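You operate a simulated robot arm through the tools that you are given. There is no shell and no other tool. Be economical: measure what you need, move in short steps, check, and stop when the job is done.

The job below is to be done with a simulated robot arm. You get a single attempt, and the scene is never put back.

JOB
Fetch the boiled potato from the window end of the side counter and set it on the silver steel plate.
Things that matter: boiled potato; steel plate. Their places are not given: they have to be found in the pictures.

The check looks at the end state, three seconds after you hand in, the way a careful person would. Anything else that was tipped, shoved, dropped, spilled or broken makes it a failure.

ROBOT AND FRAMES
A 7-joint arm with a two-finger parallel gripper, fixed in place. Base frame: the origin is at the foot of the arm, x ahead of it, y to its left, z up; the work surface is at about z = 0. Units: m, degrees, N and s.
With the tool pointing down near the work surface it reaches from about 0.22 to 0.58 m from the base axis. Its first joint turns from -66.0 to 66.0 degrees. Payload 2.5 kg.
The tool frame sits at the grasp point between the pads (the TCP): z along the fingers, y along the line on which they close. The tips reach 0.023 m beyond it. The gripper opens to 0.094 m. The fingers are 0.038 m wide and 0.01 m thick; the gripper's body (0.054 by 0.096 m) begins 0.039 m behind the TCP.
Orientation is told as [roll, pitch, yaw] about the base's x, y, z axes, in that order, counted from this pose: with the fingers straight down and closing along the base's y, the tool's x points along the base's -x, its y along +y and its z along -z.

CONTROLS
- The arm moves only by the tool servo_tool. Its argument "commands" is a list that holds one entry, the list of rows, each a list of 5 numbers: the opening, from 0 (shut) to 1 (fully open), then the shift along the tool's x, y, z in units of 400 mm (1.0 is 400 mm), then the turn about the tool's z in units of 45 degrees (1.0 is 45 degrees). In form: [[[gripper, dx, dy, dz, yaw], ...]]. A call has 1 to 20 rows; each row is the pose to reach, as a shift and turn from the pose commanded when the call began, along the tool's axes at that moment. A call with a number of a shift or a turn outside -1 to 1 is refused whole. Rows are played at 5 a second. More than 0.05 m and 8.6 degrees between two rows, or a gripper value outside its range, and nothing of the call is played. A pose out of reach is approached as far as the arm can. The call stops where the force on the tool passes 40 N (or 10 N more than at its start, if that is more) or the arm is blocked; 0.2 s more then pass. The fingers move at their own pace (about 0.108 m/s each) and stop on an object; they squeeze with about 28 N. The grip force told is the motor's: it shows also when the fingers shut on nothing. Time passes only in rows, and 0.2 s behind the last, so rows that repeat a pose let the fingers close. The reply holds the time, the measured pose of the TCP, the force on the tool along the base axes, the opening and the grip force, in the units named above and with some noise.
- Cameras (640 x 400 px; columns grow to the right, rows downward): "scene" is fixed at [0.1048, -0.4031, 0.5367]; the picture's right is [0.90, -0.44, 0.00], its down [-0.28, -0.58, -0.76] and it looks along [0.33, 0.68, -0.65] (base axes); focal length 319 px, centre (320, 200). "wrist" rides on the gripper at [-0.039, 0, -0.044] in the tool frame; the picture's right is [0.00, -1.00, 0.00], its down [0.97, 0.00, -0.24] and it looks along [0.24, 0.00, 0.97] (tool axes); focal length 218 px, centre (320, 200).
- capture(camera): a new picture of that camera. It takes no simulated time.
- measure_at(camera, pixels): for up to 12 pixels [column, row] of the newest picture of that camera ("zoom" is the newest enlarged one), the place [x, y, z] in the base frame of the surface seen there, good to about 0.002 m. It takes no simulated time.
- zoom(camera, box): a new picture of the part [left, top, right, bottom] of that camera's present view, enlarged. It takes no simulated time.
- finish_job(): hands the job in; it is judged then, once.

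Keep the steps short. Do not move on a guess: measure, check each grasp and each placing, and mend mistakes. In all there are 60 turns and 20 pictures (those below and enlarged ones count). Leave the gripper open and the arm clear of the work at the hand-in unless told otherwise, and finish with a single line.

The tools are called by a JSON object that holds its "fn" and its "kwargs". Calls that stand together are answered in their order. servo_tool: Moves the arm, as the interface text tells. Its arguments: {"type":"object","properties":{"commands":{"type":"array","items":{"type":"array","items":{"type":"array","items":{"type":"number"}}}}},"required":["commands"]} The other tools are called the same way: capture (camera) takes a picture; measure_at (camera, pixels) gives the place of the surface under pixels of a picture; zoom (camera, box) takes an enlarged picture of a part of a camera's view; finish_job () hands the job in.

At the start:

```text
t: 0.0
tool_pos: [0.2655, 0.2126, 0.2274]
orientation: [0.0, 0.0, -0.1]
ft_force: [1.1, -0.3, -0.3]
width: 0.094
grasp_force: 0.0
```

scene: 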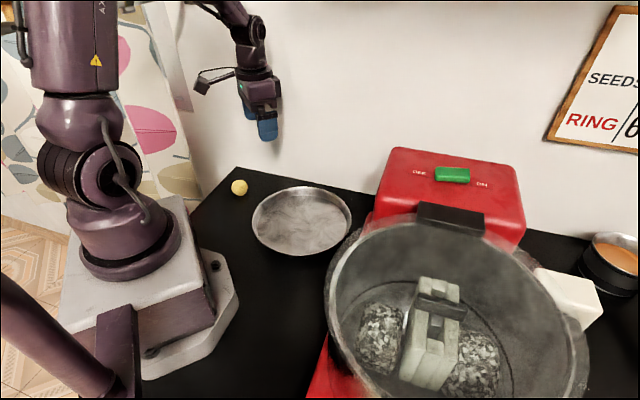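
wrist: 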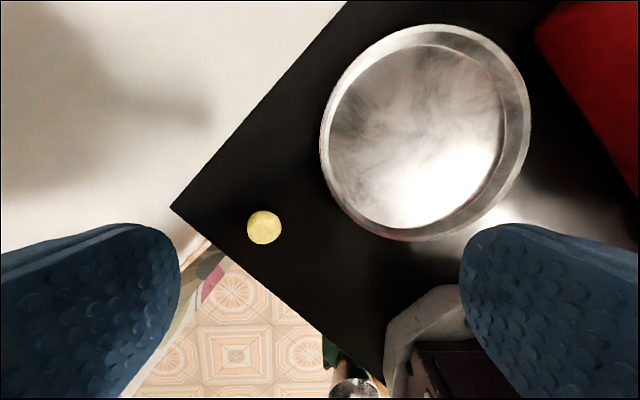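

I see a small yellow lump at scene (239,187) / wrist (264,227), and a silver plate at scene (301,221). I'll measure both and enlarge the view to check what the lump is.

{"fn": "measure_at", "kwargs": {"camera": "wrist", "pixels": [[264, 227], [264, 213], [264, 242], [249, 227], [280, 227], [264, 260], [420, 140], [345, 190], [522, 100], [440, 32], [400, 235], [220, 190]]}}

{"fn": "zoom", "kwargs": {"camera": "scene", "box": [190, 150, 370, 270]}}

{"fn": "measure_at", "kwargs": {"camera": "scene", "pixels": [[239, 187], [239, 182], [301, 221], [254, 221], [350, 221], [301, 188], [301, 253], [220, 210]]}}

```text
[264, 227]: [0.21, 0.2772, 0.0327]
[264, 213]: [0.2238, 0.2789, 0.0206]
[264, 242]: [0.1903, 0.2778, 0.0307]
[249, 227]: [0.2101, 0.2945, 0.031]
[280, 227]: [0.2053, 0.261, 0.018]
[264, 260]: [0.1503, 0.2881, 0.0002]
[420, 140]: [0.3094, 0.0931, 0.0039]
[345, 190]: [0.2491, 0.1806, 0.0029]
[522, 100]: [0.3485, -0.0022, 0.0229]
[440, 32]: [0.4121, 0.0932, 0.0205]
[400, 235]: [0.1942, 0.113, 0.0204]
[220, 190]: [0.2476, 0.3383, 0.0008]
```

```text
3.33 times, centred on (280, 210) of scene
```

zoom: 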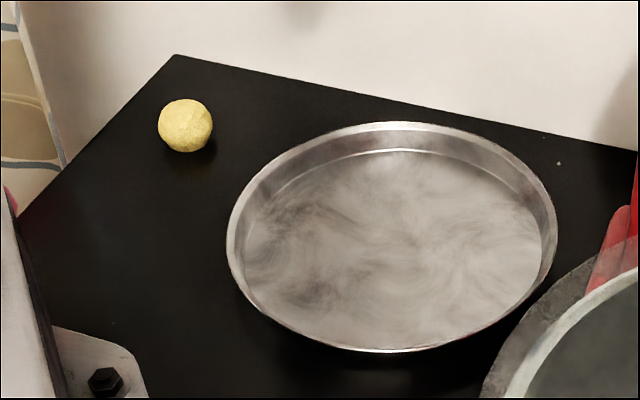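

```text
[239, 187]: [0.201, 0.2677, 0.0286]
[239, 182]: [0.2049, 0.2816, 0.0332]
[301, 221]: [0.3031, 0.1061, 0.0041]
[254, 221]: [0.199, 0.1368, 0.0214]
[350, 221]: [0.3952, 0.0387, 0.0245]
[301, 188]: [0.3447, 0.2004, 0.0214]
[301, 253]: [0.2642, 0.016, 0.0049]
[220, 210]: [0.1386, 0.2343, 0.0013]
```

The potato is centred at about (0.207, 0.277), roughly 35 mm across and high. The plate is centred near (0.303, 0.105). The wall is close, so I'll measure its edge before picking the gripper's turn.

{"fn": "measure_at", "kwargs": {"camera": "wrist", "pixels": [[174, 208], [185, 200], [230, 145], [280, 90], [335, 20], [150, 150], [120, 180], [100, 100], [200, 232], [240, 265]]}}

{"fn": "measure_at", "kwargs": {"camera": "scene", "pixels": [[234, 187], [245, 187], [239, 192], [250, 150], [300, 150], [225, 140]]}}

```text
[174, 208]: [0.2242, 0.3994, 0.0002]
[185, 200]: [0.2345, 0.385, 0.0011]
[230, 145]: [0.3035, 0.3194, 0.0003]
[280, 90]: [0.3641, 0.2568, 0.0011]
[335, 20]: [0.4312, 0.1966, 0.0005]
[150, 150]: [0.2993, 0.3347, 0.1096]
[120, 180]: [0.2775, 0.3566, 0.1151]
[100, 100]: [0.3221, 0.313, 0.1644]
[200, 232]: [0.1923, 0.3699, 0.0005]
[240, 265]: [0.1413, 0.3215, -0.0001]
```

```text
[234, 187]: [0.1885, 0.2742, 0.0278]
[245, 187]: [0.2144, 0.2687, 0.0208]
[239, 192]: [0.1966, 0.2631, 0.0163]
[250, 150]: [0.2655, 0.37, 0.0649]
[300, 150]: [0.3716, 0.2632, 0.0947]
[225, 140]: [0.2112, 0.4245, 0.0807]
```

The wall runs along x+y≈0.625, about 0.10 m from the potato, which is no closer than where the tool is now, so there's room. I'll move over the potato in short steps and come down to about z=0.13.

{"fn": "servo_tool", "kwargs": {"commands": [[[1, 0.04, 0.04, 0, 0], [1, 0.08, 0.08, 0, 0], [1, 0.12, 0.125, 0, 0], [1, 0.15, 0.161, 0, 0], [1, 0.15, 0.161, 0.06, 0], [1, 0.15, 0.161, 0.12, 0], [1, 0.15, 0.161, 0.18, 0], [1, 0.15, 0.161, 0.24, 0], [1, 0.15, 0.161, 0.24, 0]]]}}

{"fn": "capture", "kwargs": {"camera": "wrist"}}

```text
t: 2.0
tool_pos: [0.2037, 0.277, 0.1295]
orientation: [-0.1, 0.0, 0.0]
ft_force: [0.6, 0.4, 0.2]
width: 0.094
grasp_force: 0.0
```

```text
16 pictures are left
```

wrist: 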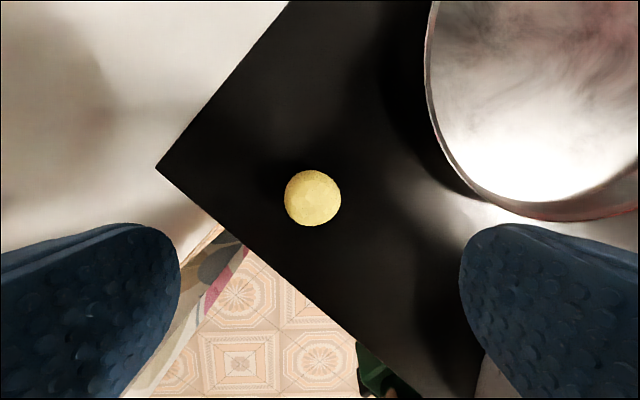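

The potato is at (313,198), a little left of centre. I'll measure its edges.

{"fn": "measure_at", "kwargs": {"camera": "wrist", "pixels": [[313, 198], [287, 198], [339, 198], [313, 173], [313, 224], [290, 215], [335, 180], [408, 198]]}}

```text
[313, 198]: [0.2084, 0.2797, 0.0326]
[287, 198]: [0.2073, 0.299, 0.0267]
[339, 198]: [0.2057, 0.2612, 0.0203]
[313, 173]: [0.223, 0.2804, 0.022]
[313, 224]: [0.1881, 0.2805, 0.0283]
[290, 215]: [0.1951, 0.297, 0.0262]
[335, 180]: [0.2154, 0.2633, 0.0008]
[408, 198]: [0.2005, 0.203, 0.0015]
```

Its centre is at about (0.2055, 0.280). I'll shift 2 mm and 3 mm to match, then come down to TCP z≈0.026, which leaves the tips about 3 mm above the counter.

{"fn": "servo_tool", "kwargs": {"commands": [[[1, -0.005, 0.0075, 0.0, 0], [1, -0.005, 0.0075, 0.06, 0], [1, -0.005, 0.0075, 0.12, 0], [1, -0.005, 0.0075, 0.18, 0], [1, -0.005, 0.0075, 0.22, 0], [1, -0.005, 0.0075, 0.24, 0], [1, -0.005, 0.0075, 0.257, 0], [1, -0.005, 0.0075, 0.257, 0]]]}}

```text
t: 3.8
tool_pos: [0.2085, 0.2791, 0.028]
orientation: [0.0, 0.0, 0.0]
ft_force: [0.3, 1.2, 0.4]
width: 0.094
grasp_force: 0.0
```

I'm at grasp height with no contact force. I'll close gradually to just under the potato's width, since a boiled potato may be soft.

{"fn": "servo_tool", "kwargs": {"commands": [[[0.7, 0, 0, 0.004, 0], [0.5, 0, 0, 0.004, 0], [0.4, 0, 0, 0.004, 0], [0.36, 0, 0, 0.004, 0], [0.34, 0, 0, 0.004, 0], [0.34, 0, 0, 0.004, 0]]]}}

```text
t: 5.2
tool_pos: [0.2075, 0.2798, 0.026]
orientation: [0.1, 0.1, 0.0]
ft_force: [0.7, 1.1, 0.5]
width: 0.0431
grasp_force: 28.2
```

It's gripped at 43 mm wide with 28 N. I'll hold that and lift about 0.1 m, then look.

{"fn": "servo_tool", "kwargs": {"commands": [[[0.34, 0, 0, -0.02, 0], [0.34, 0, 0, -0.06, 0], [0.34, 0, 0, -0.12, 0], [0.34, 0, 0, -0.19, 0], [0.34, 0, 0, -0.26, 0], [0.34, 0, 0, -0.26, 0]]]}}

{"fn": "capture", "kwargs": {"camera": "wrist"}}

```text
t: 6.6
tool_pos: [0.2069, 0.279, 0.1293]
orientation: [0.0, -0.1, -0.1]
ft_force: [0.9, -0.3, -1.6]
width: 0.0429
grasp_force: 28.4
```

```text
15 pictures are left
```

wrist: 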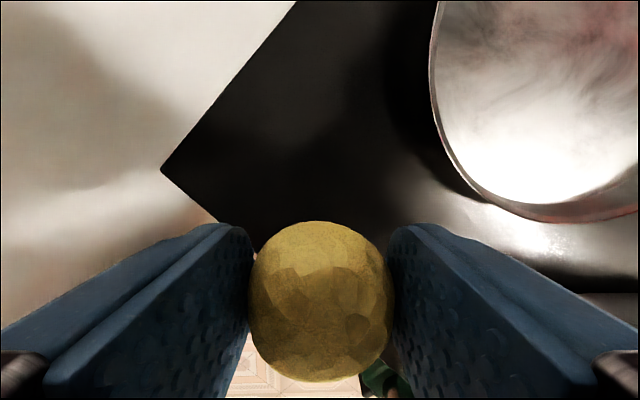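

The potato is held. Before carrying it across, I'll measure how close the pot rim and the red machine are to the plate.

{"fn": "measure_at", "kwargs": {"camera": "scene", "pixels": [[328, 290], [345, 243], [365, 228], [330, 320], [372, 205], [390, 155], [420, 210], [320, 260]]}}

{"fn": "servo_tool", "kwargs": {"commands": [[[0.34, -0.03, -0.06, 0, 0], [0.34, -0.06, -0.12, 0, 0], [0.34, -0.09, -0.18, 0, 0], [0.34, -0.12, -0.22, 0, 0], [0.34, -0.12, -0.22, 0, 0]]]}}

```text
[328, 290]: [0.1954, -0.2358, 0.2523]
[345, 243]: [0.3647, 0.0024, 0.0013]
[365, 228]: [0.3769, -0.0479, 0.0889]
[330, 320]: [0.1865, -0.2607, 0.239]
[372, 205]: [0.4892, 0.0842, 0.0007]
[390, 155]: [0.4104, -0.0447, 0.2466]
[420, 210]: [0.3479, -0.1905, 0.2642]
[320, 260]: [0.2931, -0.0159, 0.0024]
```

```text
t: 7.8
tool_pos: [0.2552, 0.1923, 0.129]
orientation: [0.0, 0.1, -0.1]
ft_force: [0.4, 0.5, -0.4]
width: 0.0431
grasp_force: 27.7
```

The machine's near face is at about y≈-0.045, around 0.15 m from my target, so it's clear. I'll go on to (0.30, 0.112) and start down to z≈0.08.

{"fn": "servo_tool", "kwargs": {"commands": [[[0.34, -0.03, -0.06, 0, 0], [0.34, -0.06, -0.12, 0, 0], [0.34, -0.09, -0.17, 0, 0], [0.34, -0.111, -0.2, 0, 0], [0.34, -0.111, -0.2, 0.06, 0], [0.34, -0.111, -0.2, 0.12, 0], [0.34, -0.111, -0.2, 0.12, 0]]]}}

{"fn": "zoom", "kwargs": {"camera": "scene", "box": [190, 130, 400, 270]}}

```text
t: 9.4
tool_pos: [0.2989, 0.1125, 0.0823]
orientation: [-0.1, 0.0, 0.1]
ft_force: [-0.6, 0.3, -0.1]
width: 0.0429
grasp_force: 28.1
```

```text
2.86 times, centred on (295, 200) of scene
```

zoom: 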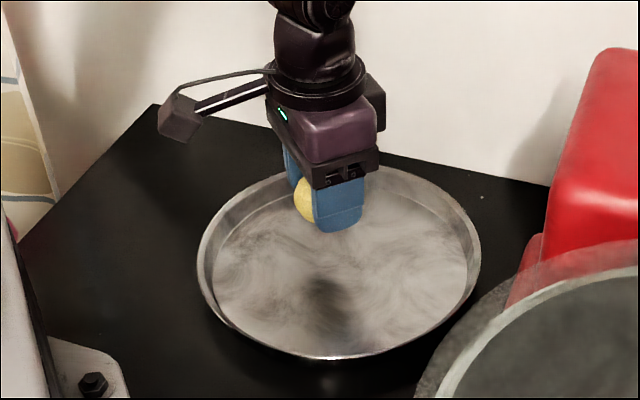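

The potato is over the middle of the plate. I'll lower it slowly to TCP z≈0.031, so its underside just about meets the plate floor at z≈0.004.

{"fn": "servo_tool", "kwargs": {"commands": [[[0.34, 0, 0, 0.04, 0], [0.34, 0, 0, 0.08, 0], [0.34, 0, 0, 0.1, 0], [0.34, 0, 0, 0.115, 0], [0.34, 0, 0, 0.122, 0], [0.34, 0, 0, 0.126, 0], [0.34, 0, 0, 0.126, 0]]]}}

```text
t: 11.0
tool_pos: [0.2989, 0.1135, 0.0315]
orientation: [-0.1, 0.0, 0.1]
ft_force: [-0.7, 0.1, -1.1]
width: 0.0432
grasp_force: 28.4
```

No contact force yet. I'll lower it another 2 mm, then check the force.

{"fn": "servo_tool", "kwargs": {"commands": [[[0.34, 0, 0, 0.0025, 0], [0.34, 0, 0, 0.005, 0], [0.34, 0, 0, 0.005, 0]]]}}

```text
t: 11.8
tool_pos: [0.2987, 0.1115, 0.0308]
orientation: [0.0, 0.0, -0.1]
ft_force: [-5.8, -0.7, 21.6]
width: 0.0431
grasp_force: 28.1
```

Contact: 21.6 N upward, so the potato is resting on the plate. I'll back off 1 mm to ease the pressure and open the fingers gradually.

{"fn": "servo_tool", "kwargs": {"commands": [[[0.34, 0, 0, -0.003, 0], [0.34, 0, 0, -0.003, 0], [0.5, 0, 0, -0.003, 0], [0.55, 0, 0, -0.003, 0], [0.65, 0, 0, -0.003, 0], [0.8, 0, 0, -0.003, 0], [0.8, 0, 0, -0.003, 0]]]}}

{"fn": "capture", "kwargs": {"camera": "wrist"}}

```text
t: 13.4
tool_pos: [0.2994, 0.1125, 0.0295]
orientation: [-0.1, 0.1, 0.0]
ft_force: [0.4, -0.3, 0.3]
width: 0.0753
grasp_force: 0.0
```

```text
13 pictures are left
```

wrist: 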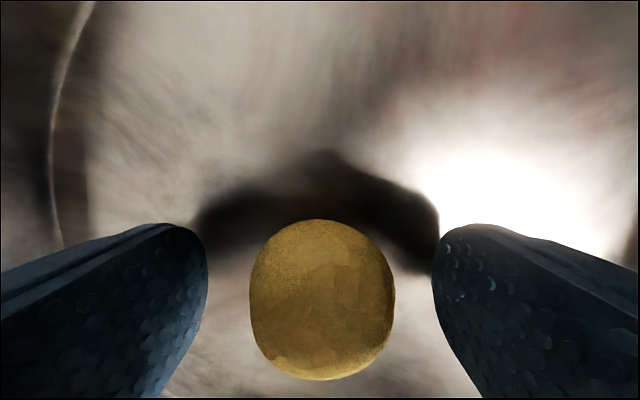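

The potato sits free between the open fingers. I'll rise straight up to about z=0.19, clear of it, and look again.

{"fn": "servo_tool", "kwargs": {"commands": [[[0.8, 0, 0, -0.03, 0], [0.8, 0, 0, -0.08, 0], [0.8, 0, 0, -0.16, 0], [0.9, 0, 0, -0.25, 0], [1, 0, 0, -0.33, 0], [1, 0, 0, -0.4, 0], [1, 0.05, 0.07, -0.4, 0], [1, 0.08, 0.14, -0.4, 0], [1, 0.08, 0.2, -0.4, 0], [1, 0.08, 0.2, -0.4, 0]]]}}

{"fn": "capture", "kwargs": {"camera": "scene"}}

{"fn": "capture", "kwargs": {"camera": "wrist"}}

{"fn": "measure_at", "kwargs": {"camera": "scene", "pixels": [[254, 221], [350, 221], [301, 188]]}}

```text
t: 15.6
tool_pos: [0.2667, 0.1933, 0.1892]
orientation: [0.0, 0.1, 0.0]
ft_force: [0.5, 0.4, 0.5]
width: 0.0941
grasp_force: 0.0
```

```text
12 pictures are left
```

scene: 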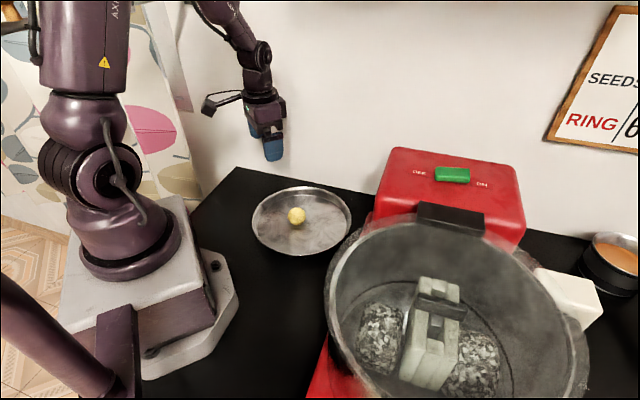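

```text
11 pictures are left
```

wrist: 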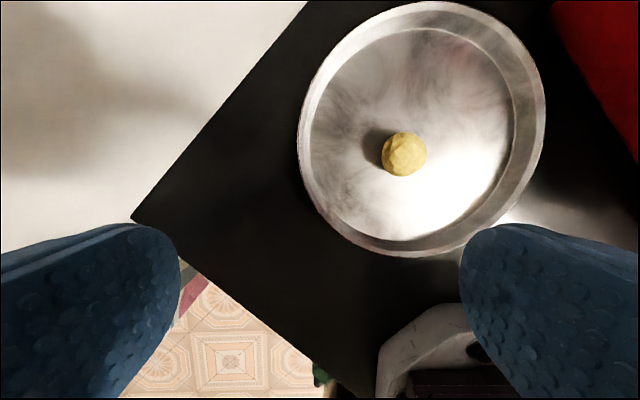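

```text
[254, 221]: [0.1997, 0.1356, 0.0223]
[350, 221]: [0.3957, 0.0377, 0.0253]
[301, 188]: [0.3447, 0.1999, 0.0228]
```

The potato rests on the plate at scene (297,215). The plate measures in the same place as before, nothing else was disturbed, and the gripper is open and clear. I'm handing in.

{"fn": "finish_job", "kwargs": {}}

```text
The job is handed in.
```

The boiled potato is on the silver steel plate, the plate and everything else are where they were, and the job is handed in with the gripper open and clear.
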